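You operate a simulated robot arm through the tools that you are given. There is no shell and no other tool. Be economical: measure what you need, move in short steps, check, and stop when the job is done.

You run a simulated robot arm. Do the job below in one go: nothing can be reset, and whatever is moved stays where it is left.

Task
Measure the blank on the desk gauge and sort it into the tray.
Fine: use the bay that the display names; lift the probe before the table moves; leave the table slid out and the dial as it is; press neither button.

Only the result counts: the job must be done as asked and must still hold three seconds after the hand-in. Knocking over, shifting, dropping, spilling or breaking anything else fails it.

Robot
A 6-joint arm with a two-finger parallel gripper, fixed in place. Base frame: the origin is at the foot of the arm, x ahead of it, y to its left, z up; the work surface is at about z = 0. Readings come in mm, rad, newtons and seconds.
With the tool pointing down near the work surface it reaches from about 140 to 580 mm from the base axis. Its first joint turns from -1.152 to 1.152 rad. Payload 2.1 kg.
The tool frame sits at the grasp point between the pads (the TCP): z along the fingers, y along the line on which they close. The tips reach 30 mm beyond it. The gripper opens to 94 mm. The fingers are 28 mm wide and 10 mm thick; the gripper's body (50 by 96 mm) begins 55 mm behind the TCP.
Orientation is that of the tool frame in the base frame, as [roll, pitch, yaw] about the fixed x, y, z axes, in that order (R = Rz(yaw) Ry(pitch) Rx(roll)). With the fingers straight down and closing along the base's y, the tool's x points along the base's -x, its y along +y and its z along -z.

Tools
- The arm moves only by the tool servo_tool. Its argument "plan" is a list of rows, each an object of numbers (a shift or turn left out is 0, a gripper value left out holds the last): "grip": the gripper command, from -1 (shut) to 1 (fully open), values between in proportion; "dx", "dy", "dz": the shift along the base's x, y, z in mm; "wx", "wy", "wz": the turn, a rotation vector about the base's x, y, z in rad. In form: [{"grip": .., "dx": .., "dy": .., "dz": .., "wx": .., "wy": .., "wz": ..}, ...]. A call has 1 to 20 rows; each row shifts and turns the commanded pose from where the row before left it. Each row takes 0.2 s and may step no farther than 50 mm and 0.15 rad from the row before; otherwise, or with a gripper value out of range, the whole call is refused. Where a pose cannot be reached the arm comes as near as it can. A force on the tool above 60 N (or 10 N above the force at the start of the call, whichever is more), or a blocked arm, ends the call early, and 0.2 s more pass. The fingers move at their own pace (about 72 mm/s each) and stop on an object; they squeeze with about 39 N. The grip force told is the motor's: it shows also when the fingers shut on nothing. Time passes only in rows, and 0.2 s behind the last, so rows that do not move let the fingers close. The reply holds the time, the measured pose of the TCP, the force on the tool along the base axes, the opening and the grip force, in the units named above and with some noise.
- Cameras (640 x 400 px; columns grow to the right, rows downward): "scene" is fixed at [72.1, -383, 493.3]; the picture's right is [0.62, -0.79, 0.00], its down [-0.38, -0.30, -0.88] and it looks along [0.69, 0.54, -0.48] (base axes); focal length 251 px, centre (320, 200). "wrist" rides on the gripper at [76, 14, -103] in the tool frame; the picture's right is [-0.18, 0.98, 0.00], its down [-0.75, -0.14, -0.64] and it looks along [-0.63, -0.12, 0.77] (tool axes); focal length 243 px, centre (320, 200). There is no depth. A picture from a camera that has moved, and an enlarged one, comes with that camera's place and axes in the base frame and with its lens.
- snapshot(camera): a new picture of that camera. No time passes.
- enlarge(camera, box): a new picture of the part [left, top, right, bottom] of that camera's present view, enlarged. No time passes.
- sign_off(): hands the job in; it is judged then, once.

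Work in short steps. Places have to be worked out from the pictures, the camera data and where the tool is seen: move nearer, look again, correct. Check each grasp and each placing, and mend what went wrong. You have 120 turns and 64 pictures in all, those below and enlarged ones among them. Open the gripper and draw the arm clear of the work before you hand the job in, unless the task says otherwise; then end with one line.

The tools are called after ">>>" by a JSON object that holds its "method" and its "body". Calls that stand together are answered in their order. servo_tool: Moves the arm, as the interface text tells. Its arguments: {"type":"object","properties":{"plan":{"type":"array","items":{"type":"object","properties":{"grip":{"type":"number"},"dx":{"type":"number"},"dy":{"type":"number"},"dz":{"type":"number"},"wx":{"type":"number"},"wy":{"type":"number"},"wz":{"type":"number"}}}}},"required":["plan"]} The other tools are called the same way: snapshot (camera) takes a picture; enlarge (camera, box) takes an enlarged picture of a part of a camera's view; sign_off () hands the job in.

At the start:

```text
t: 0.0
position: [373.4, -57.8, 407.9]
tcp_rot: [-3.141, -0.001, -3.14]
force: [0.2, 0.2, 0.0]
grip_width: 93.8
gripper_force: 0.0
```

scene: 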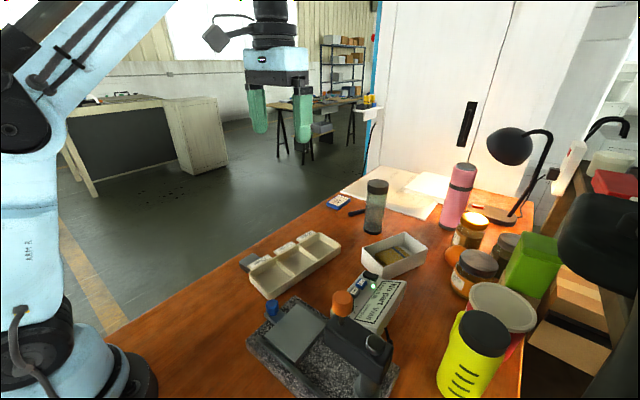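
wrist: 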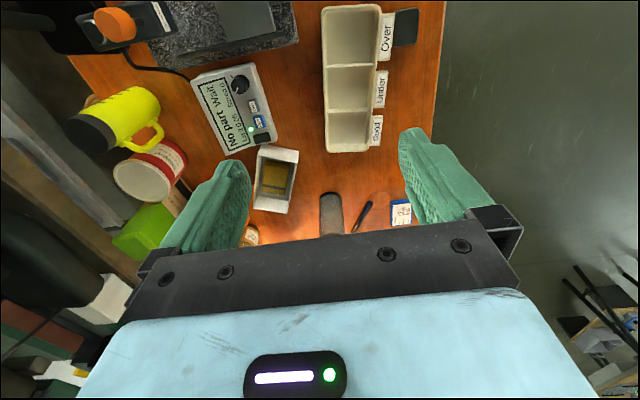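

I start by looking closely at the gauge, display and tray in both views.

>>> {"method": "enlarge", "body": {"camera": "scene", "box": [230, 220, 430, 400]}}

>>> {"method": "enlarge", "body": {"camera": "wrist", "box": [60, 0, 460, 250]}}

```text
2.22 times, centred on (330, 310) of scene
camera zoom: at [72.1, -383.0, 493.3], right [0.62, -0.79, 0.0], down [-0.38, -0.3, -0.88], along [0.69, 0.54, -0.48], focal length 557 px, centre (298, -44)
```

zoom: 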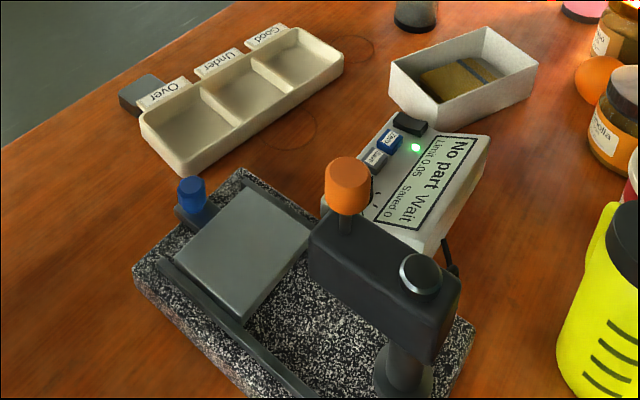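

```text
1.60 times, centred on (260, 125) of wrist
camera zoom: at [296.2, -43.1, 508.7], right [0.18, 0.98, 0.0], down [0.75, -0.14, 0.64], along [0.63, -0.12, -0.77], focal length 388 px, centre (416, 320)
```

zoom: 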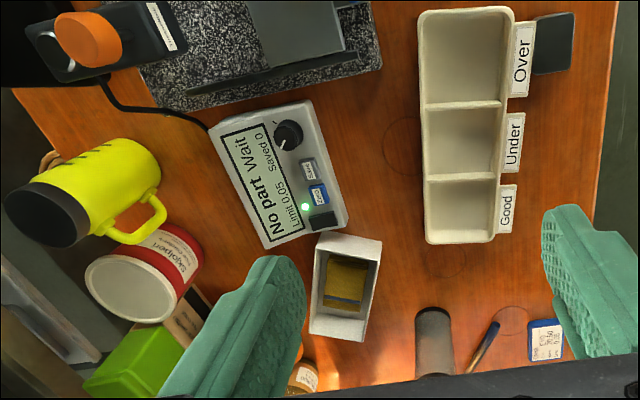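

The blank may be the dark square block beside the tray's "Over" label, and there is also something in the white box. I move the wrist camera back at height to see the gauge, the block and the table.

>>> {"method": "servo_tool", "body": {"plan": [{"dx": -40, "dy": -10}, {"dx": -40, "dy": -10}, {"dx": -40, "dy": -10}, {"dx": -30, "dy": -10}]}}

>>> {"method": "snapshot", "body": {"camera": "wrist"}}

>>> {"method": "enlarge", "body": {"camera": "scene", "box": [230, 225, 310, 275]}}

>>> {"method": "enlarge", "body": {"camera": "scene", "box": [340, 225, 436, 285]}}

```text
t: 1.0
position: [224.6, -97.8, 408.9]
tcp_rot: [3.141, 0.0, -3.141]
force: [-1.6, 0.1, 0.0]
grip_width: 93.9
gripper_force: 0.0
```

```text
59 pictures are left
camera wrist: at [146.8, -83.2, 509.4], right [0.18, 0.98, 0.0], down [0.75, -0.14, 0.64], along [0.63, -0.12, -0.77], focal length 243 px, centre (320, 200)
```

wrist: 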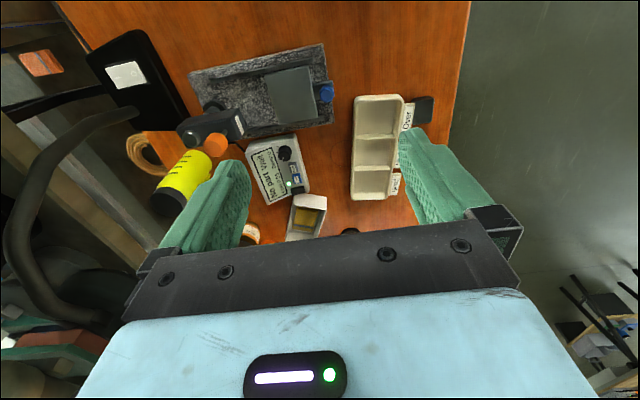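

```text
8.00 times, centred on (270, 250) of scene
camera zoom: at [72.1, -383.0, 493.3], right [0.62, -0.79, 0.0], down [-0.38, -0.3, -0.88], along [0.69, 0.54, -0.48], focal length 2005 px, centre (720, -200)
```

zoom: 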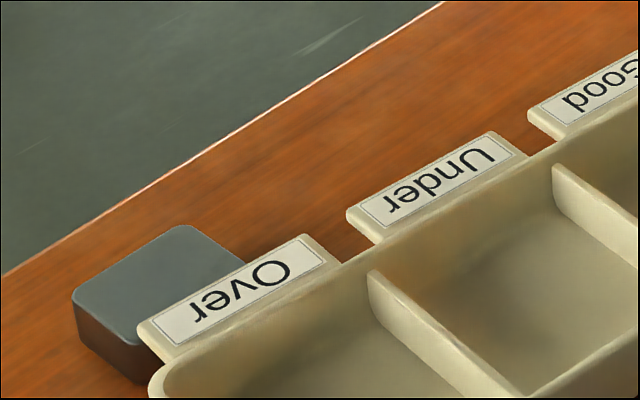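

```text
6.67 times, centred on (388, 255) of scene
camera zoom: at [72.1, -383.0, 493.3], right [0.62, -0.79, 0.0], down [-0.38, -0.3, -0.88], along [0.69, 0.54, -0.48], focal length 1671 px, centre (-133, -167)
```

zoom: 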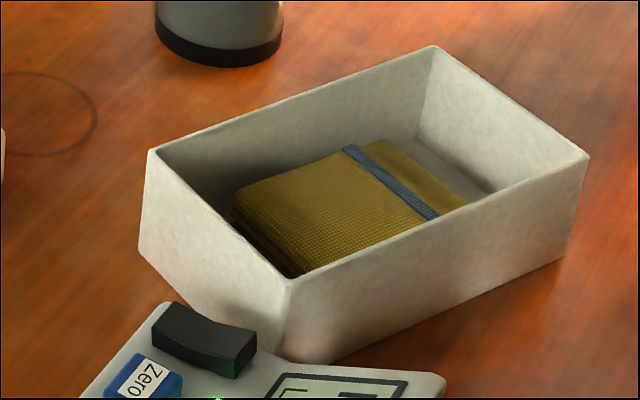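

The white box holds a cloth; the blank is the steel block next to the tray. I enlarge the gauge and block from here.

>>> {"method": "enlarge", "body": {"camera": "wrist", "box": [170, 30, 350, 210]}}

>>> {"method": "enlarge", "body": {"camera": "wrist", "box": [340, 80, 460, 200]}}

>>> {"method": "enlarge", "body": {"camera": "scene", "box": [240, 260, 410, 400]}}

```text
2.22 times, centred on (260, 120) of wrist
camera zoom: at [146.8, -83.2, 509.4], right [0.18, 0.98, 0.0], down [0.75, -0.14, 0.64], along [0.63, -0.12, -0.77], focal length 539 px, centre (453, 378)
```

zoom: 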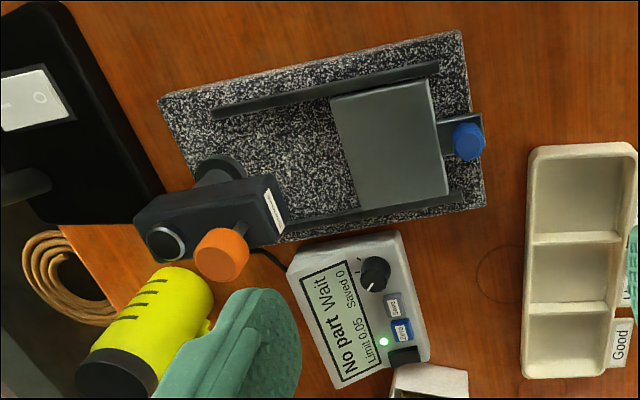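

```text
3.33 times, centred on (400, 140) of wrist
camera zoom: at [146.8, -83.2, 509.4], right [0.18, 0.98, 0.0], down [0.75, -0.14, 0.64], along [0.63, -0.12, -0.77], focal length 809 px, centre (53, 400)
```

zoom: 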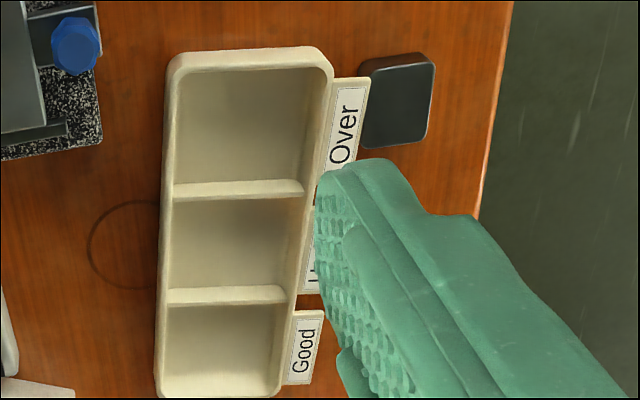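

```text
2.86 times, centred on (325, 330) of scene
camera zoom: at [72.1, -383.0, 493.3], right [0.62, -0.79, 0.0], down [-0.38, -0.3, -0.88], along [0.69, 0.54, -0.48], focal length 716 px, centre (306, -171)
```

zoom: 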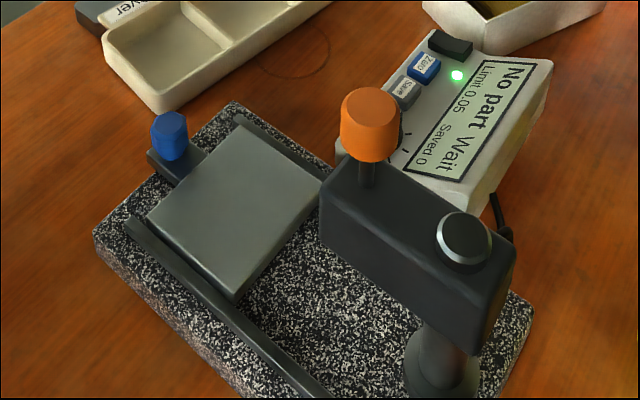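

The blank is near (360, 87) and ~20 mm high. The tray tab sits right beside it in y, so I'll close along x. I rise over it, turn −90° and look.

>>> {"method": "servo_tool", "body": {"plan": [{"dx": 20, "dy": 30, "wz": -0.15}, {"dx": 20, "dy": 30, "wz": -0.15}, {"dx": 20, "dy": 30, "wz": -0.15}, {"dx": 20, "dy": 30, "wz": -0.15}, {"dx": 20, "dy": 30, "wz": -0.15}, {"dx": 20, "dy": 30, "wz": -0.15}, {"dx": 15, "dy": 5, "wz": -0.15, "dz": -40}, {"wz": -0.15, "dz": -40}, {"wz": -0.15, "dz": -40}, {"wz": -0.15, "dz": -40}, {"wz": -0.0708}, {}]}}

>>> {"method": "snapshot", "body": {"camera": "wrist"}}

```text
t: 3.6
position: [358.0, 87.8, 249.0]
tcp_rot: [-3.141, 0.001, 1.57]
force: [-0.3, 0.5, 0.6]
grip_width: 93.8
gripper_force: 0.0
```

```text
53 pictures are left
camera wrist: at [370.7, 164.5, 349.6], right [0.98, -0.19, 0.0], down [-0.14, -0.75, 0.64], along [-0.12, -0.63, -0.77], focal length 243 px, centre (320, 200)
```

wrist: 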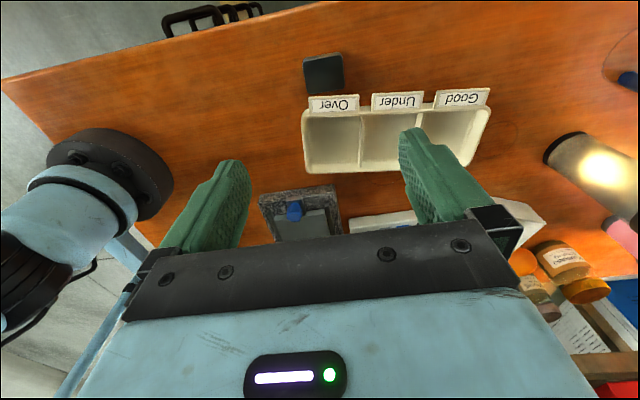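

>>> {"method": "enlarge", "body": {"camera": "wrist", "box": [280, 30, 500, 180]}}

```text
2.67 times, centred on (390, 105) of wrist
camera zoom: at [370.7, 164.5, 349.6], right [0.98, -0.19, 0.0], down [-0.14, -0.75, 0.64], along [-0.12, -0.63, -0.77], focal length 647 px, centre (133, 453)
```

zoom: 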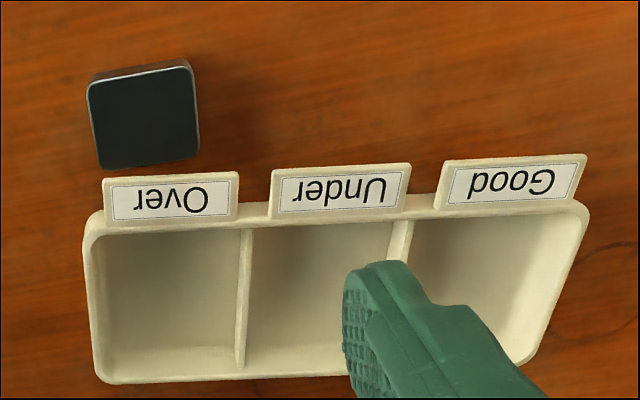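

Blank measures about 46×36 mm centred at (361, 90), axis-aligned, ~18 mm high. I centre on it and descend so the tips are ~3 mm above the desk, then close.

>>> {"method": "servo_tool", "body": {"plan": [{"dx": 3, "dy": 2.5, "dz": -40}, {"dz": -45}, {"dz": -45}, {"dz": -40}, {"dz": -30}, {"dz": -16}, {}]}}

>>> {"method": "snapshot", "body": {"camera": "wrist"}}

```text
t: 5.2
position: [360.4, 89.4, 30.8]
tcp_rot: [3.141, -0.001, 1.57]
force: [-0.2, -1.0, -0.3]
grip_width: 93.9
gripper_force: 0.1
```

```text
51 pictures are left
camera wrist: at [373.5, 165.5, 132.5], right [0.98, -0.18, 0.0], down [-0.14, -0.75, 0.64], along [-0.12, -0.63, -0.77], focal length 243 px, centre (320, 200)
```

wrist: 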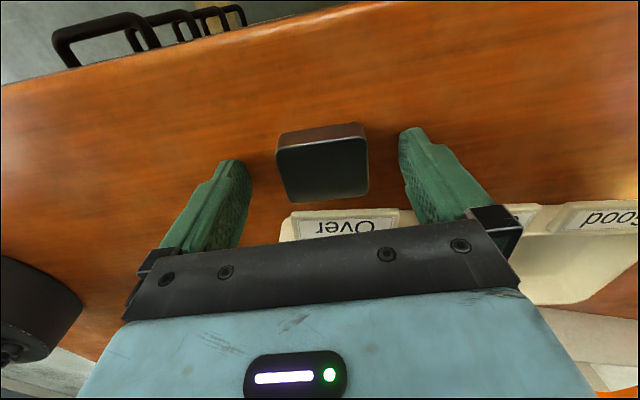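

Alignment is good, the block is a few mm further +y. I nudge, raise 1.5 mm, and close.

>>> {"method": "servo_tool", "body": {"plan": [{"dy": 3, "dz": 1.5}, {"grip": -1}, {"grip": -1}, {"grip": -1}, {"grip": -1}]}}

>>> {"method": "servo_tool", "body": {"plan": [{"dz": 20}, {"dz": 45}, {"dz": 50}, {"dz": 50}, {"dz": 30}]}}

>>> {"method": "snapshot", "body": {"camera": "wrist"}}

```text
t: 6.4
position: [361.2, 91.3, 32.9]
tcp_rot: [3.14, 0.0, 1.571]
force: [-0.4, -0.5, 1.6]
grip_width: 49.5
gripper_force: 39.2
```

```text
t: 7.6
position: [361.6, 89.2, 227.7]
tcp_rot: [3.14, 0.0, 1.572]
force: [0.0, -0.1, -3.0]
grip_width: 49.1
gripper_force: 39.5
```

```text
50 pictures are left
camera wrist: at [375.0, 166.3, 328.7], right [0.98, -0.18, 0.0], down [-0.14, -0.75, 0.64], along [-0.12, -0.63, -0.77], focal length 243 px, centre (320, 200)
```

wrist: 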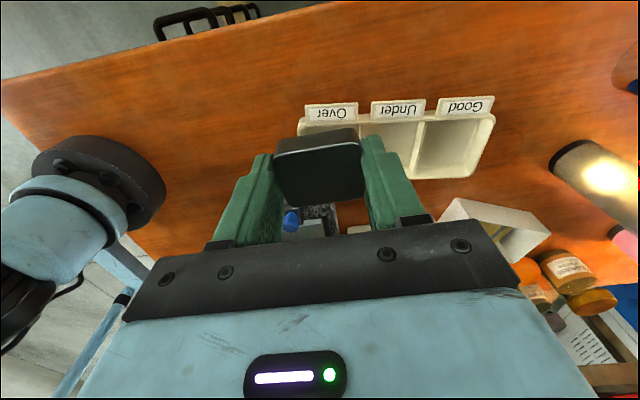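

Blank is held (49 mm). I move toward the gauge at height, staying on its +y side, and look.

>>> {"method": "servo_tool", "body": {"plan": [{"dz": 30, "dx": -10, "dy": -20}, {"dx": -20, "dy": -40}, {"dx": -20, "dy": -40}, {"dx": -20, "dy": -40}, {"dx": -17, "dy": -20}, {}]}}

>>> {"method": "snapshot", "body": {"camera": "wrist"}}

>>> {"method": "snapshot", "body": {"camera": "scene"}}

```text
t: 9.0
position: [272.3, -69.1, 259.5]
tcp_rot: [-3.141, -0.001, 1.569]
force: [0.8, 0.1, -2.9]
grip_width: 49.6
gripper_force: 39.1
```

```text
49 pictures are left
camera wrist: at [286.3, 8.1, 360.7], right [0.98, -0.18, 0.0], down [-0.14, -0.75, 0.64], along [-0.12, -0.63, -0.77], focal length 243 px, centre (320, 200)
```

wrist: 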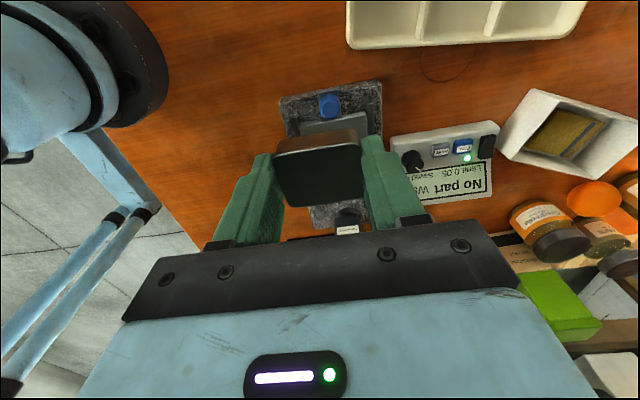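

```text
48 pictures are left
```

scene: 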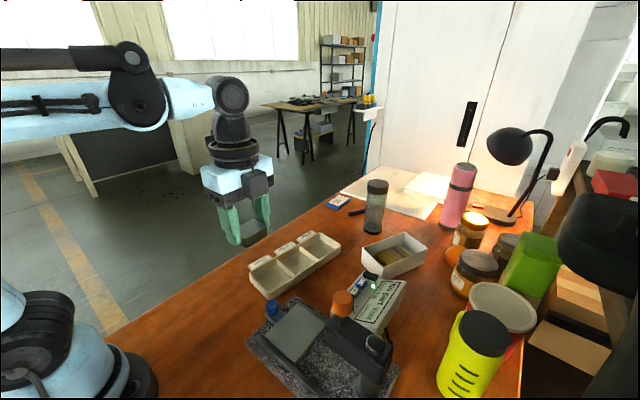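

>>> {"method": "enlarge", "body": {"camera": "wrist", "box": [260, 70, 400, 250]}}

```text
2.22 times, centred on (330, 160) of wrist
camera zoom: at [286.3, 8.1, 360.7], right [0.98, -0.18, 0.0], down [-0.14, -0.75, 0.64], along [-0.12, -0.63, -0.77], focal length 539 px, centre (298, 289)
```

zoom: 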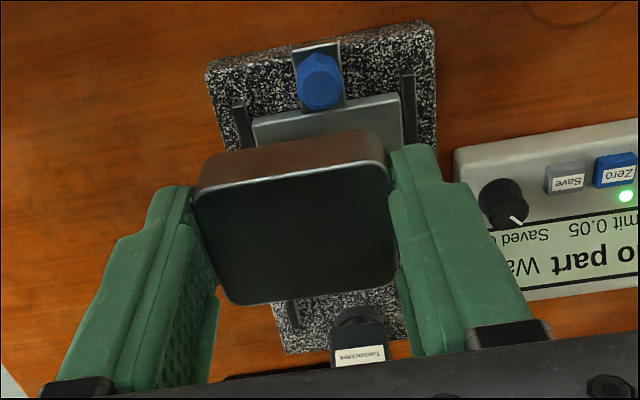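

Table's +y edge is at y≈−113, so its centre is about (276, −155), top at z≈55. I move over it and descend partway, then look from the scene camera.

>>> {"method": "servo_tool", "body": {"plan": [{"dx": 3, "dy": -40}, {"dy": -46}, {"dz": -50}, {"dz": -50}, {"dz": -40}, {}]}}

>>> {"method": "enlarge", "body": {"camera": "scene", "box": [230, 220, 430, 400]}}

>>> {"method": "snapshot", "body": {"camera": "wrist"}}

```text
t: 10.4
position: [275.7, -151.8, 115.9]
tcp_rot: [-3.141, -0.001, 1.569]
force: [-0.8, -0.1, -2.8]
grip_width: 49.6
gripper_force: 39.2
```

```text
2.22 times, centred on (330, 310) of scene
camera zoom: at [72.1, -383.0, 493.3], right [0.62, -0.79, 0.0], down [-0.38, -0.3, -0.88], along [0.69, 0.54, -0.48], focal length 557 px, centre (298, -44)
```

zoom: 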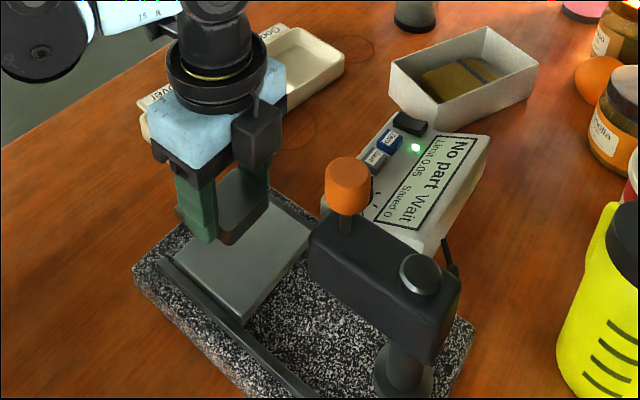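

```text
45 pictures are left
camera wrist: at [289.0, -74.3, 217.8], right [0.98, -0.18, 0.0], down [-0.14, -0.75, 0.64], along [-0.12, -0.63, -0.77], focal length 243 px, centre (320, 200)
```

wrist: 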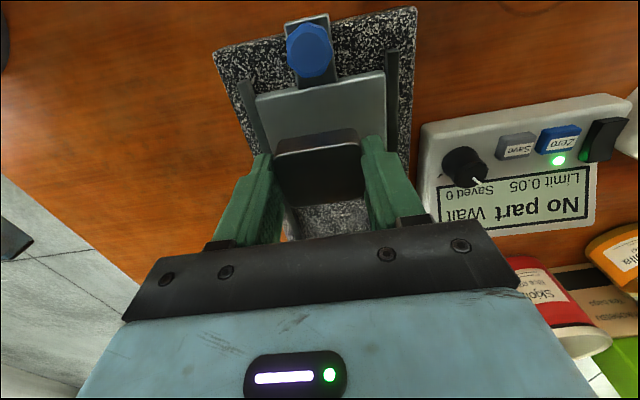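

The table top could be z 40–55; the blank's bottom is now at ~83. I descend in small steps, watching force for contact.

>>> {"method": "servo_tool", "body": {"plan": [{"dz": -10}, {"dz": -6}, {"dz": -4}, {}]}}

>>> {"method": "enlarge", "body": {"camera": "scene", "box": [270, 270, 340, 350]}}

```text
t: 11.4
position: [277.1, -150.9, 98.4]
tcp_rot: [-3.14, -0.001, 1.57]
force: [-0.3, 0.5, -3.8]
grip_width: 49.6
gripper_force: 39.3
```

```text
5.00 times, centred on (305, 310) of scene
camera zoom: at [72.1, -383.0, 493.3], right [0.62, -0.79, 0.0], down [-0.38, -0.3, -0.88], along [0.69, 0.54, -0.48], focal length 1253 px, centre (395, -350)
```

zoom: 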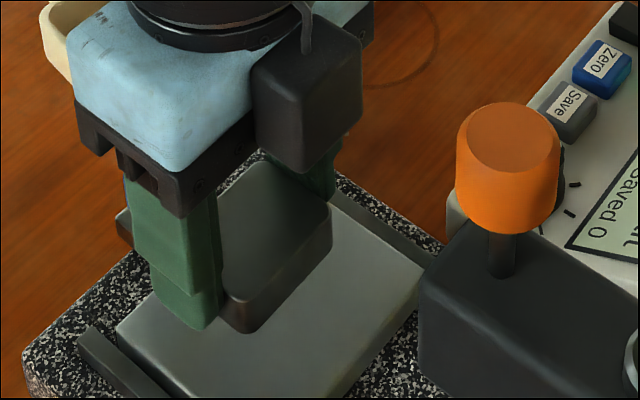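

>>> {"method": "servo_tool", "body": {"plan": [{"dz": -5, "dy": -2}, {"dz": -4}, {"dz": -3}, {}]}}

>>> {"method": "enlarge", "body": {"camera": "scene", "box": [260, 280, 330, 360]}}

```text
t: 12.4
position: [276.2, -155.1, 86.6]
tcp_rot: [-3.141, 0.0, 1.57]
force: [0.0, -0.1, -2.5]
grip_width: 49.6
gripper_force: 39.2
```

```text
5.00 times, centred on (295, 320) of scene
camera zoom: at [72.1, -383.0, 493.3], right [0.62, -0.79, 0.0], down [-0.38, -0.3, -0.88], along [0.69, 0.54, -0.48], focal length 1253 px, centre (445, -400)
```

zoom: 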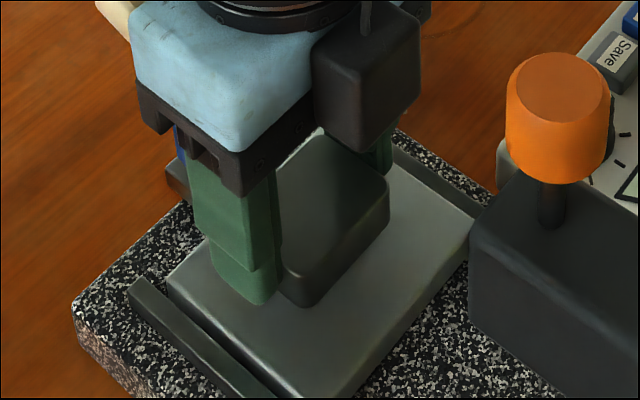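

>>> {"method": "servo_tool", "body": {"plan": [{"dz": -3}, {"dz": -3}, {}]}}

>>> {"method": "servo_tool", "body": {"plan": [{"dz": -2}, {"dz": -2}, {}]}}

>>> {"method": "enlarge", "body": {"camera": "scene", "box": [260, 280, 330, 360]}}

>>> {"method": "snapshot", "body": {"camera": "wrist"}}

```text
t: 13.2
position: [277.3, -153.4, 81.5]
tcp_rot: [-3.141, 0.0, 1.571]
force: [0.4, -0.2, -2.6]
grip_width: 49.4
gripper_force: 38.5
```

```text
t: 14.0
position: [277.4, -155.0, 76.3]
tcp_rot: [-3.141, 0.0, 1.57]
force: [-3.3, -0.8, 33.4]
grip_width: 49.5
gripper_force: 39.2
```

```text
5.00 times, centred on (295, 320) of scene
camera zoom: at [72.0, -382.9, 493.4], right [0.62, -0.79, 0.0], down [-0.38, -0.3, -0.88], along [0.69, 0.54, -0.48], focal length 1253 px, centre (445, -400)
```

zoom: 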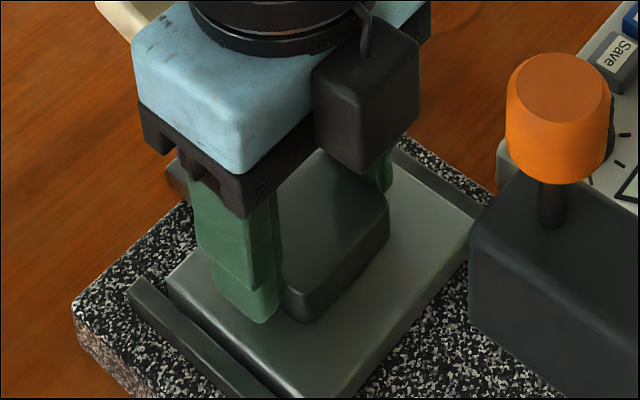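

```text
41 pictures are left
camera wrist: at [290.2, -77.5, 177.6], right [0.98, -0.18, 0.0], down [-0.14, -0.75, 0.64], along [-0.12, -0.63, -0.77], focal length 243 px, centre (320, 200)
```

wrist: 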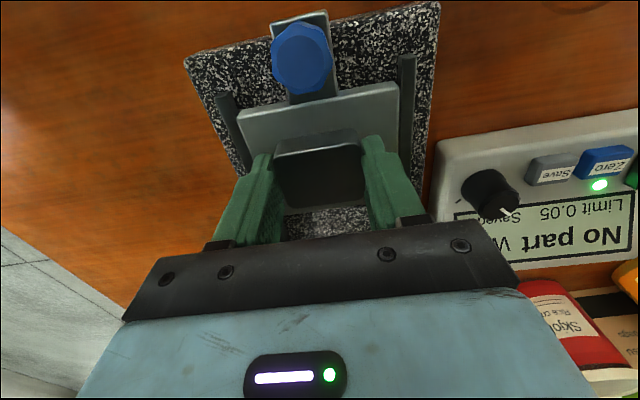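

Contact at 33 N: the table top is at z≈44. The picture says the blank is ~5 mm short of centre in −y and ~3 mm in x, so I lift slightly, shift, and set it down.

>>> {"method": "servo_tool", "body": {"plan": [{"dz": 4}, {"dx": 3, "dy": -4}, {"dz": -2}, {"dz": -1.5}, {}]}}

>>> {"method": "snapshot", "body": {"camera": "scene"}}

```text
t: 15.2
position: [281.0, -160.3, 78.5]
tcp_rot: [-3.141, 0.0, 1.573]
force: [-0.1, 0.3, -0.1]
grip_width: 49.5
gripper_force: 38.3
```

```text
40 pictures are left
```

scene: 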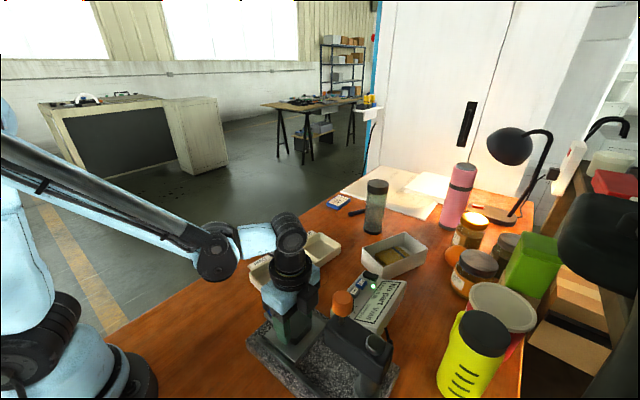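

It is just touching the table. I lower 0.7 mm, open modestly and lift away.

>>> {"method": "servo_tool", "body": {"plan": [{"dz": -0.7}, {"grip": 0.4}, {"grip": 0.4}, {"dz": 10}, {"dz": 30}, {"dz": 50, "dy": 20}, {"dz": 50, "dy": 20}, {}]}}

>>> {"method": "enlarge", "body": {"camera": "scene", "box": [240, 260, 410, 400]}}

>>> {"method": "snapshot", "body": {"camera": "wrist"}}

```text
refused: row 6 steps farther than a row can; nothing moved
```

```text
2.86 times, centred on (325, 330) of scene
camera zoom: at [72.1, -383.0, 493.3], right [0.62, -0.79, 0.0], down [-0.38, -0.3, -0.88], along [0.69, 0.54, -0.48], focal length 716 px, centre (306, -171)
```

zoom: 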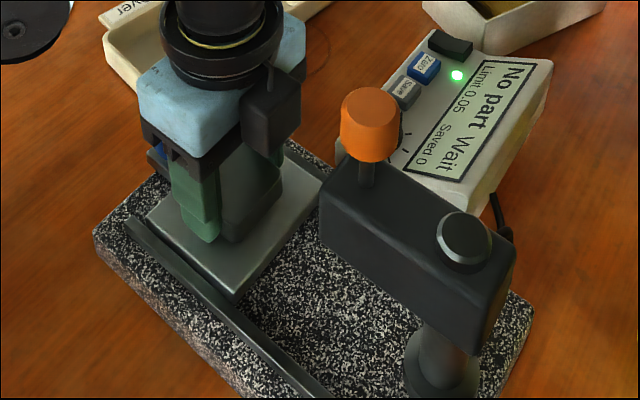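

```text
38 pictures are left
camera wrist: at [293.2, -82.3, 177.6], right [0.98, -0.18, 0.0], down [-0.14, -0.75, 0.64], along [-0.12, -0.63, -0.77], focal length 243 px, centre (320, 200)
```

wrist: 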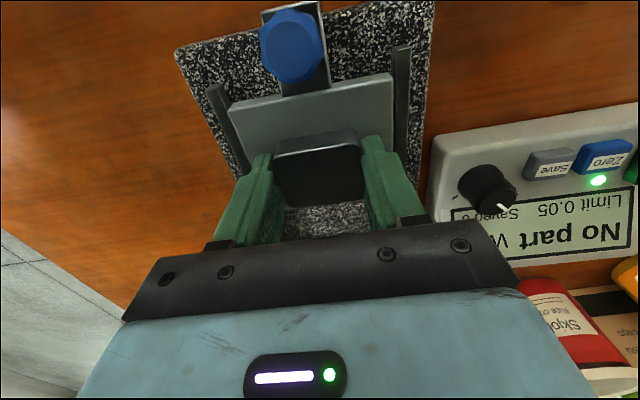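

One row was too long; the placement looks centred. I repeat the release with shorter steps.

>>> {"method": "servo_tool", "body": {"plan": [{"dz": -0.7}, {"grip": 0.4}, {"grip": 0.4}, {"dz": 10}, {"dz": 30}, {"dz": 40, "dy": 20}, {"dz": 40, "dy": 20}, {"dz": 40, "dy": 20}, {}]}}

>>> {"method": "enlarge", "body": {"camera": "scene", "box": [240, 260, 410, 400]}}

>>> {"method": "snapshot", "body": {"camera": "wrist"}}

```text
t: 17.2
position: [280.9, -97.5, 236.6]
tcp_rot: [-3.142, -0.001, 1.57]
force: [0.2, 0.7, 0.4]
grip_width: 65.7
gripper_force: 0.1
```

```text
2.86 times, centred on (325, 330) of scene
camera zoom: at [72.1, -383.0, 493.3], right [0.62, -0.79, 0.0], down [-0.38, -0.3, -0.88], along [0.69, 0.54, -0.48], focal length 716 px, centre (306, -171)
```

zoom: 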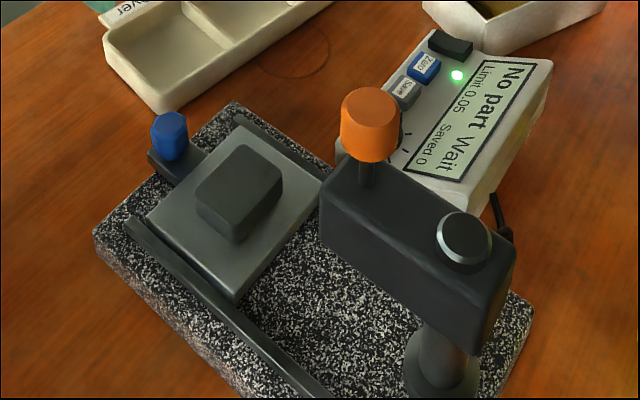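

```text
36 pictures are left
camera wrist: at [294.5, -20.9, 337.5], right [0.98, -0.18, 0.0], down [-0.14, -0.75, 0.64], along [-0.12, -0.63, -0.77], focal length 243 px, centre (320, 200)
```

wrist: 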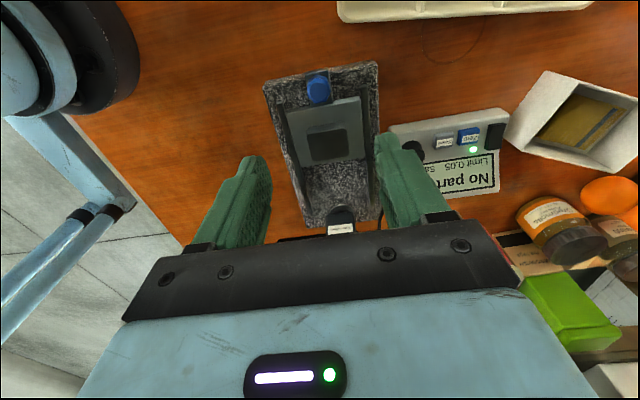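

The blank sits centred on the table. Next I look at the head and probe under it.

>>> {"method": "enlarge", "body": {"camera": "wrist", "box": [270, 60, 400, 245]}}

```text
2.16 times, centred on (335, 152) of wrist
camera zoom: at [294.5, -20.9, 337.5], right [0.98, -0.18, 0.0], down [-0.14, -0.75, 0.64], along [-0.12, -0.63, -0.77], focal length 525 px, centre (288, 303)
```

zoom: 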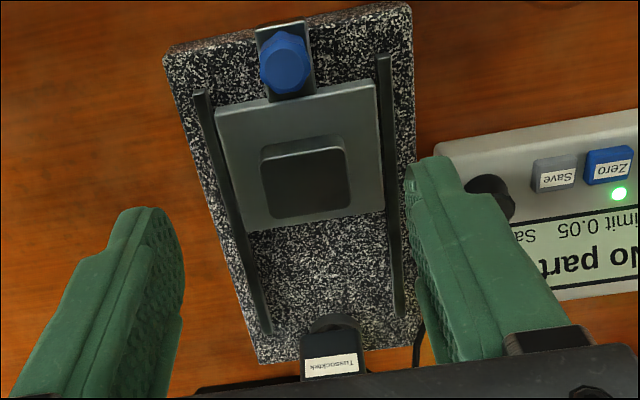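

The probe should be near (278, −257) under the orange knob. I rise and move to look straight at that knob.

>>> {"method": "servo_tool", "body": {"plan": [{"dz": 50, "grip": 0.4}, {"dz": 45, "dy": -20}, {"dy": -40}, {"dy": -40}, {}]}}

>>> {"method": "enlarge", "body": {"camera": "wrist", "box": [200, 40, 450, 240]}}

```text
t: 18.4
position: [280.4, -198.2, 330.7]
tcp_rot: [3.141, -0.002, 1.571]
force: [0.2, -0.1, -0.4]
grip_width: 65.5
gripper_force: 0.1
```

```text
2.00 times, centred on (325, 140) of wrist
camera zoom: at [294.2, -122.6, 432.0], right [0.98, -0.18, 0.0], down [-0.14, -0.75, 0.64], along [-0.12, -0.63, -0.77], focal length 485 px, centre (310, 320)
```

zoom: 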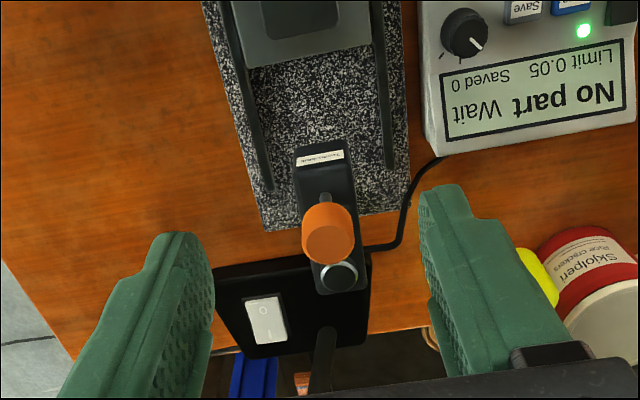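

Knob top is about (278, −257, 210), ~31 mm wide. I come down over it with the tips around z≈183.

>>> {"method": "servo_tool", "body": {"plan": [{"dx": -2, "dy": -30}, {"dy": -29}, {"dz": -40}, {"dz": -40}, {}]}}

>>> {"method": "snapshot", "body": {"camera": "wrist"}}

>>> {"method": "enlarge", "body": {"camera": "scene", "box": [240, 220, 410, 360]}}

```text
t: 19.6
position: [280.3, -260.0, 248.8]
tcp_rot: [3.141, 0.0, 1.569]
force: [0.7, 0.0, 0.1]
grip_width: 65.9
gripper_force: 0.0
```

```text
33 pictures are left
camera wrist: at [293.3, -182.5, 349.9], right [0.98, -0.18, 0.0], down [-0.14, -0.75, 0.64], along [-0.12, -0.63, -0.77], focal length 243 px, centre (320, 200)
```

wrist: 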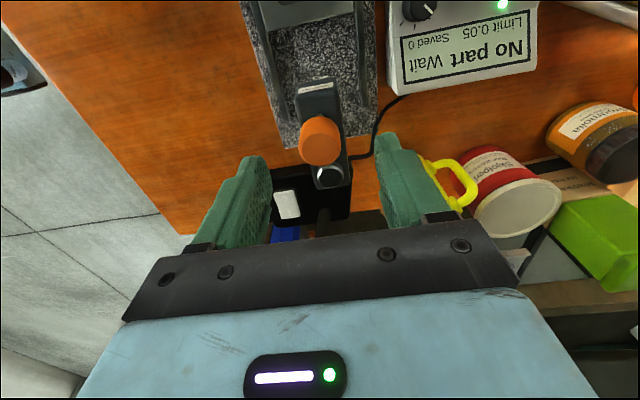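

```text
2.86 times, centred on (325, 290) of scene
camera zoom: at [72.1, -383.0, 493.3], right [0.62, -0.79, 0.0], down [-0.38, -0.3, -0.88], along [0.69, 0.54, -0.48], focal length 716 px, centre (306, -57)
```

zoom: 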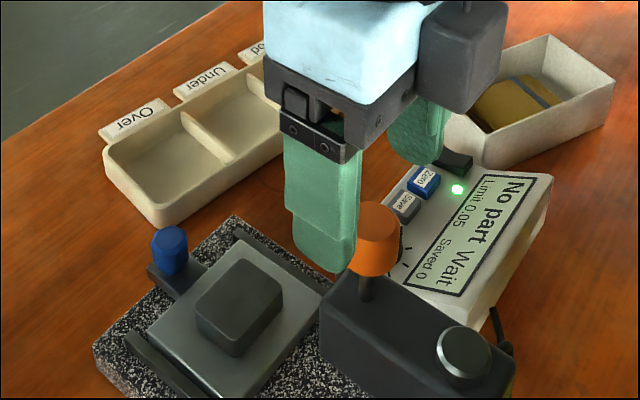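

Aligned within a few mm. I nudge +y, lower to TCP z≈210, then close on the knob.

>>> {"method": "servo_tool", "body": {"plan": [{"dy": 3, "dz": -15}, {"dz": -12}, {"dz": -8}, {}]}}

>>> {"method": "enlarge", "body": {"camera": "scene", "box": [290, 250, 390, 350]}}

```text
t: 20.6
position: [278.5, -255.5, 214.4]
tcp_rot: [3.14, 0.0, 1.571]
force: [-0.2, 0.4, 0.2]
grip_width: 65.9
gripper_force: 0.1
```

```text
4.00 times, centred on (340, 300) of scene
camera zoom: at [72.1, -383.0, 493.3], right [0.62, -0.79, 0.0], down [-0.38, -0.3, -0.88], along [0.69, 0.54, -0.48], focal length 1003 px, centre (240, -200)
```

zoom: 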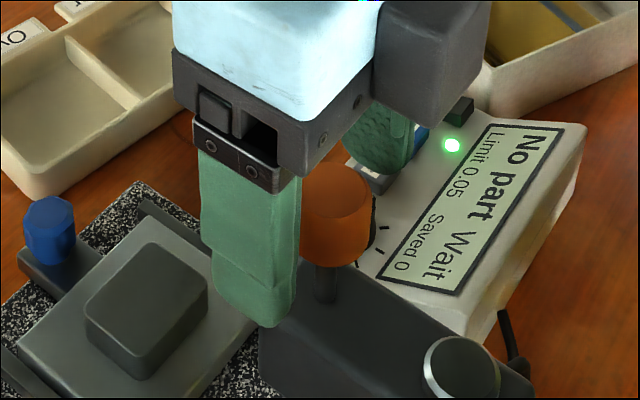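

>>> {"method": "servo_tool", "body": {"plan": [{"grip": -1}, {"grip": -1}, {"grip": -1}, {}]}}

>>> {"method": "enlarge", "body": {"camera": "scene", "box": [290, 250, 390, 350]}}

```text
t: 21.6
position: [280.5, -257.3, 214.8]
tcp_rot: [3.141, -0.001, 1.573]
force: [13.6, -1.1, -2.1]
grip_width: 28.0
gripper_force: 44.9
```

```text
4.00 times, centred on (340, 300) of scene
camera zoom: at [72.1, -383.0, 493.3], right [0.62, -0.79, 0.0], down [-0.38, -0.3, -0.88], along [0.69, 0.54, -0.48], focal length 1003 px, centre (240, -200)
```

zoom: 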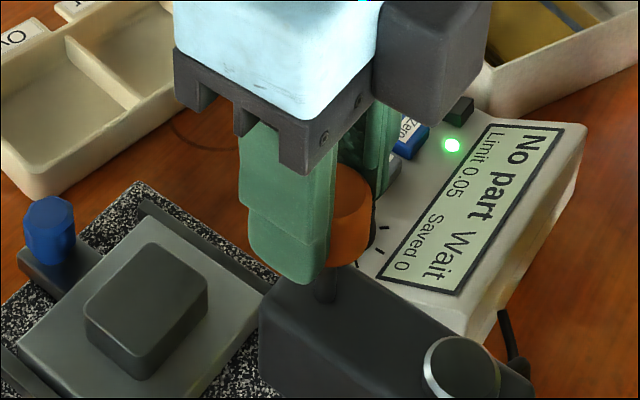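

Knob gripped at 28 mm. I relieve the side load with +1 mm x... and lift in small steps, watching the force and display.

>>> {"method": "servo_tool", "body": {"plan": [{"dx": 0.8, "dz": 2}, {"dz": 3}, {"dz": 3}, {}]}}

>>> {"method": "enlarge", "body": {"camera": "scene", "box": [290, 250, 410, 370]}}

```text
t: 22.6
position: [278.8, -256.4, 222.4]
tcp_rot: [-3.139, -0.002, 1.57]
force: [5.6, 5.3, -38.7]
grip_width: 27.8
gripper_force: 44.4
```

```text
3.33 times, centred on (350, 310) of scene
camera zoom: at [72.2, -383.1, 493.2], right [0.62, -0.79, 0.0], down [-0.38, -0.3, -0.88], along [0.69, 0.54, -0.48], focal length 836 px, centre (220, -167)
```

zoom: 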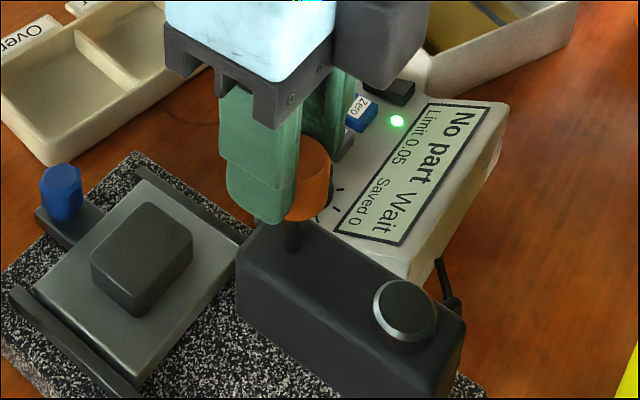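

The force rose to 39 N but the knob seems not to have risen, so the pads slipped — perhaps the probe is already up. I let go and look under the head before doing more.

>>> {"method": "servo_tool", "body": {"plan": [{"dz": -7}, {"grip": 0.4}, {"grip": 0.4}, {}]}}

>>> {"method": "enlarge", "body": {"camera": "scene", "box": [290, 250, 390, 350]}}

```text
t: 23.6
position: [280.7, -255.5, 216.2]
tcp_rot: [-3.141, 0.001, 1.571]
force: [0.0, 0.1, 0.5]
grip_width: 65.9
gripper_force: 0.1
```

```text
4.00 times, centred on (340, 300) of scene
camera zoom: at [72.1, -383.0, 493.3], right [0.62, -0.79, 0.0], down [-0.38, -0.3, -0.88], along [0.69, 0.54, -0.48], focal length 1003 px, centre (240, -200)
```

zoom: 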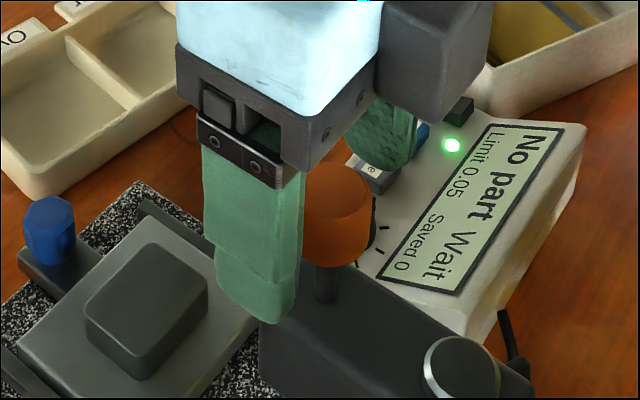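

The knob sits as before. I rise, back off to +y and tilt the camera to look under the head.

>>> {"method": "servo_tool", "body": {"plan": [{"dz": 45}, {"dz": 40}, {"dy": 48}, {"dy": 48}, {"dy": 48, "wx": -0.15}, {"dy": 46, "wx": -0.15}, {"dz": -40, "wx": -0.15, "grip": 1}, {"dz": -45, "wx": -0.15}, {"dz": -45, "wx": -0.05}, {"dz": -25}, {}]}}

>>> {"method": "snapshot", "body": {"camera": "wrist"}}

```text
t: 26.0
position: [281.0, -66.2, 148.1]
tcp_rot: [-3.141, 0.651, 1.572]
force: [0.5, 0.9, -0.1]
grip_width: 93.9
gripper_force: 0.1
```

```text
27 pictures are left
camera wrist: at [294.0, 57.7, 182.1], right [0.98, -0.15, 0.11], down [-0.14, -0.21, 0.97], along [-0.12, -0.97, -0.23], focal length 243 px, centre (320, 200)
```

wrist: 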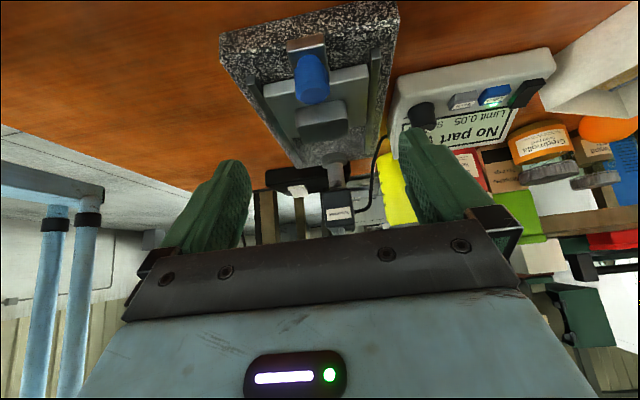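

>>> {"method": "enlarge", "body": {"camera": "wrist", "box": [290, 130, 390, 240]}}

```text
3.64 times, centred on (340, 185) of wrist
camera zoom: at [294.0, 57.7, 182.1], right [0.98, -0.15, 0.11], down [-0.14, -0.21, 0.97], along [-0.12, -0.97, -0.23], focal length 882 px, centre (247, 254)
```

zoom: 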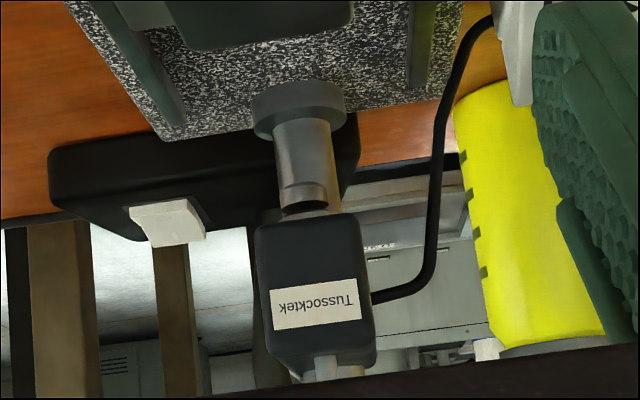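

The probe tip is ~25 mm above the blank's height and close under the head, with ~25 mm of free stem: the probe is already up. I keep this tilt (hand leaning away from the head) and go for the blue table knob.

>>> {"method": "servo_tool", "body": {"plan": [{"grip": 0.3, "dz": -20}, {"dz": -20, "dx": -2}, {}]}}

>>> {"method": "snapshot", "body": {"camera": "wrist"}}

>>> {"method": "enlarge", "body": {"camera": "scene", "box": [240, 250, 340, 350]}}

```text
t: 26.8
position: [276.0, -68.4, 105.9]
tcp_rot: [-3.142, 0.649, 1.571]
force: [0.3, 0.8, -0.5]
grip_width: 61.1
gripper_force: 0.1
```

```text
25 pictures are left
camera wrist: at [289.6, 56.0, 140.4], right [0.98, -0.15, 0.11], down [-0.14, -0.21, 0.97], along [-0.12, -0.97, -0.23], focal length 243 px, centre (320, 200)
```

wrist: 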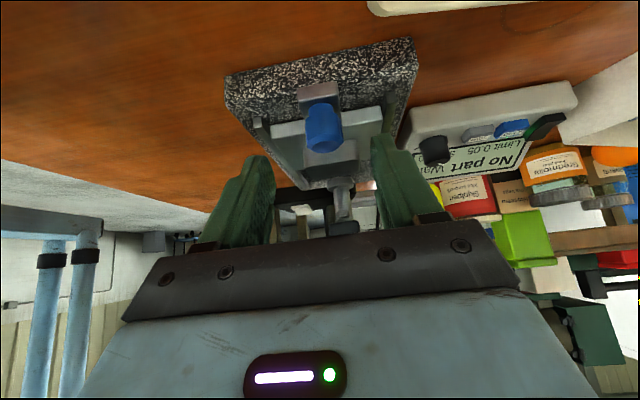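

```text
4.00 times, centred on (290, 300) of scene
camera zoom: at [72.1, -383.0, 493.3], right [0.62, -0.79, 0.0], down [-0.38, -0.3, -0.88], along [0.69, 0.54, -0.48], focal length 1003 px, centre (440, -200)
```

zoom: 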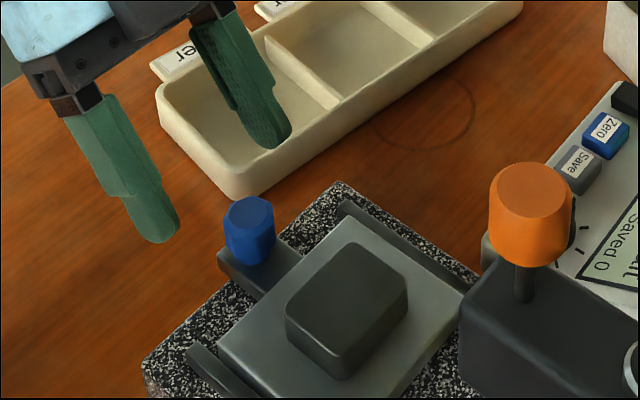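

Knob top is at ≈(280, −95, 68). I go to TCP (279, −80, 80) so the tilted tips straddle it above its bracket, then close.

>>> {"method": "servo_tool", "body": {"plan": [{"dx": 3, "dy": -6, "dz": -10}, {"dy": -6, "dz": -10}, {"dz": -6}, {}]}}

>>> {"method": "enlarge", "body": {"camera": "scene", "box": [240, 250, 340, 350]}}

```text
t: 27.8
position: [279.9, -78.1, 82.0]
tcp_rot: [-3.141, 0.649, 1.573]
force: [0.0, -0.7, -0.1]
grip_width: 61.2
gripper_force: 0.1
```

```text
4.00 times, centred on (290, 300) of scene
camera zoom: at [72.1, -383.0, 493.3], right [0.62, -0.79, 0.0], down [-0.38, -0.3, -0.88], along [0.69, 0.54, -0.48], focal length 1003 px, centre (440, -200)
```

zoom: 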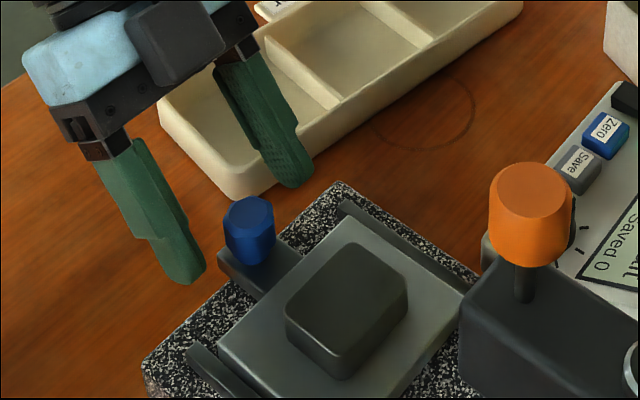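

The tip midpoint is nearly on the knob. I push 5 mm further in −y and close.

>>> {"method": "servo_tool", "body": {"plan": [{"dy": -5, "dz": -2}, {}, {"grip": -1}, {"grip": -1}, {"grip": -1}, {"grip": -1}]}}

>>> {"method": "enlarge", "body": {"camera": "scene", "box": [240, 250, 340, 350]}}

```text
t: 29.2
position: [280.3, -84.0, 79.4]
tcp_rot: [3.141, 0.649, 1.57]
force: [7.2, -1.7, -5.6]
grip_width: 24.2
gripper_force: 44.7
```

```text
4.00 times, centred on (290, 300) of scene
camera zoom: at [72.1, -383.0, 493.3], right [0.62, -0.79, 0.0], down [-0.38, -0.3, -0.88], along [0.69, 0.54, -0.48], focal length 1003 px, centre (440, -200)
```

zoom: 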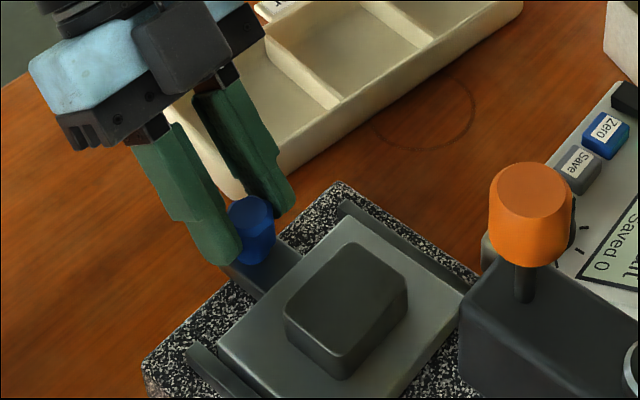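

Knob held at 24 mm. The rails run along base y, so I start pushing the table −y gently.

>>> {"method": "servo_tool", "body": {"plan": [{"dy": -2}, {"dy": -3}, {"dy": -5}, {}]}}

```text
t: 30.2
position: [279.5, -94.2, 79.2]
tcp_rot: [-3.137, 0.654, 1.568]
force: [-10.1, -0.7, 26.5]
grip_width: 24.4
gripper_force: 45.4
```

>>> {"method": "enlarge", "body": {"camera": "scene", "box": [240, 250, 380, 390]}}

```text
2.86 times, centred on (310, 320) of scene
camera zoom: at [72.0, -383.0, 493.3], right [0.62, -0.79, 0.0], down [-0.38, -0.3, -0.88], along [0.69, 0.54, -0.48], focal length 716 px, centre (349, -143)
```

zoom: 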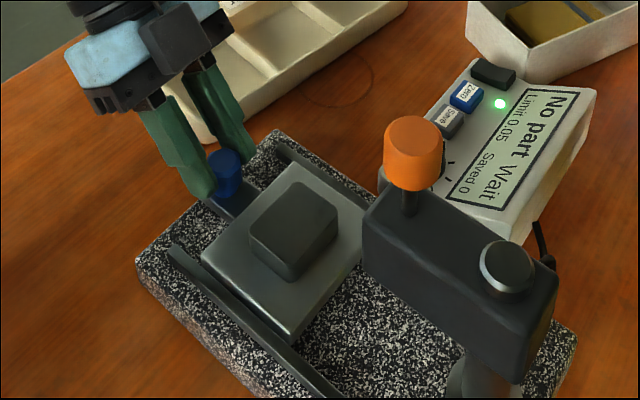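

The table is sliding with the blank. I ease up 1 mm and continue.

>>> {"method": "servo_tool", "body": {"plan": [{"dz": 0.7, "dx": -0.5}, {"dy": -5}, {"dy": -5}, {"dy": -5}, {"dy": -5}, {"dy": -5}, {"dy": -5}, {}]}}

```text
t: 32.0
position: [280.5, -122.5, 78.5]
tcp_rot: [3.141, 0.647, 1.568]
force: [-5.7, -0.4, -7.9]
grip_width: 24.4
gripper_force: 45.0
```

>>> {"method": "servo_tool", "body": {"plan": [{"dy": -5}, {"dy": -5}, {"dy": -5}, {"dy": -5}, {"dy": -5}, {"dy": -5}, {}]}}

>>> {"method": "enlarge", "body": {"camera": "scene", "box": [240, 250, 380, 390]}}

```text
t: 33.6
position: [279.3, -152.6, 79.4]
tcp_rot: [3.142, 0.644, 1.572]
force: [-5.7, 0.8, -29.7]
grip_width: 24.4
gripper_force: 45.1
```

```text
2.86 times, centred on (310, 320) of scene
camera zoom: at [72.2, -383.1, 493.2], right [0.62, -0.79, 0.0], down [-0.38, -0.3, -0.88], along [0.69, 0.54, -0.48], focal length 716 px, centre (349, -143)
```

zoom: 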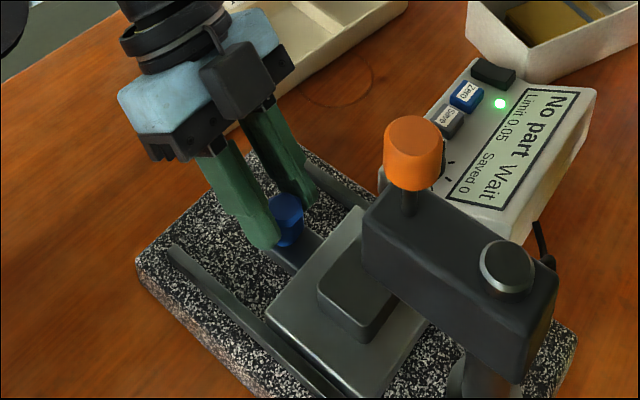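

Moved ~69 mm so far; I ease down slightly and continue toward the stop, with the hand still clear of the head.

>>> {"method": "servo_tool", "body": {"plan": [{"dz": -0.6}, {"dy": -5}, {"dy": -5}, {"dy": -4}, {"dy": -3}, {}]}}

>>> {"method": "enlarge", "body": {"camera": "scene", "box": [260, 250, 400, 390]}}

```text
t: 35.0
position: [280.1, -170.9, 79.8]
tcp_rot: [3.141, 0.652, 1.571]
force: [-0.8, -1.3, 2.5]
grip_width: 24.5
gripper_force: 45.1
```

```text
2.86 times, centred on (330, 320) of scene
camera zoom: at [72.1, -383.0, 493.3], right [0.62, -0.79, 0.0], down [-0.38, -0.3, -0.88], along [0.69, 0.54, -0.48], focal length 716 px, centre (291, -143)
```

zoom: 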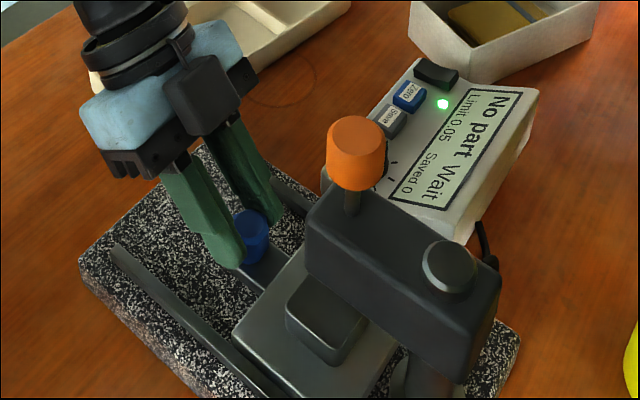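

>>> {"method": "servo_tool", "body": {"plan": [{"dy": -2}, {"dy": -2}, {"dy": -2}, {}]}}

>>> {"method": "servo_tool", "body": {"plan": [{"dy": -2}, {"dy": -2}, {}]}}

```text
t: 36.0
position: [279.8, -174.4, 78.9]
tcp_rot: [-3.142, 0.649, 1.568]
force: [-0.9, -2.2, -10.8]
grip_width: 24.4
gripper_force: 44.7
```

```text
t: 36.8
position: [280.0, -179.2, 77.9]
tcp_rot: [3.14, 0.646, 1.573]
force: [-5.1, 31.9, 24.4]
grip_width: 24.6
gripper_force: 45.0
```

A firm stop appears at ~95 mm of travel: the table is fully in. I relax 1 mm, open, and retreat along the finger direction.

>>> {"method": "servo_tool", "body": {"plan": [{"dy": 0.8, "dz": 0.3}, {"grip": 0.2}, {"grip": 0.2}, {}, {"dy": 18, "dz": 24}, {"dy": 24, "dz": 32}, {"dy": 24, "dz": 32}, {}]}}

>>> {"method": "enlarge", "body": {"camera": "scene", "box": [260, 250, 400, 390]}}

```text
t: 38.6
position: [278.8, -114.0, 165.1]
tcp_rot: [3.141, 0.649, 1.571]
force: [-1.0, -0.1, 0.2]
grip_width: 56.6
gripper_force: 0.1
```

```text
2.86 times, centred on (330, 320) of scene
camera zoom: at [72.1, -383.0, 493.3], right [0.62, -0.79, 0.0], down [-0.38, -0.3, -0.88], along [0.69, 0.54, -0.48], focal length 716 px, centre (291, -143)
```

zoom: 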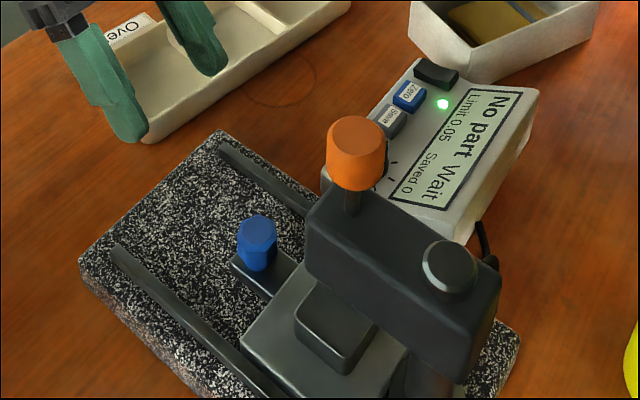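

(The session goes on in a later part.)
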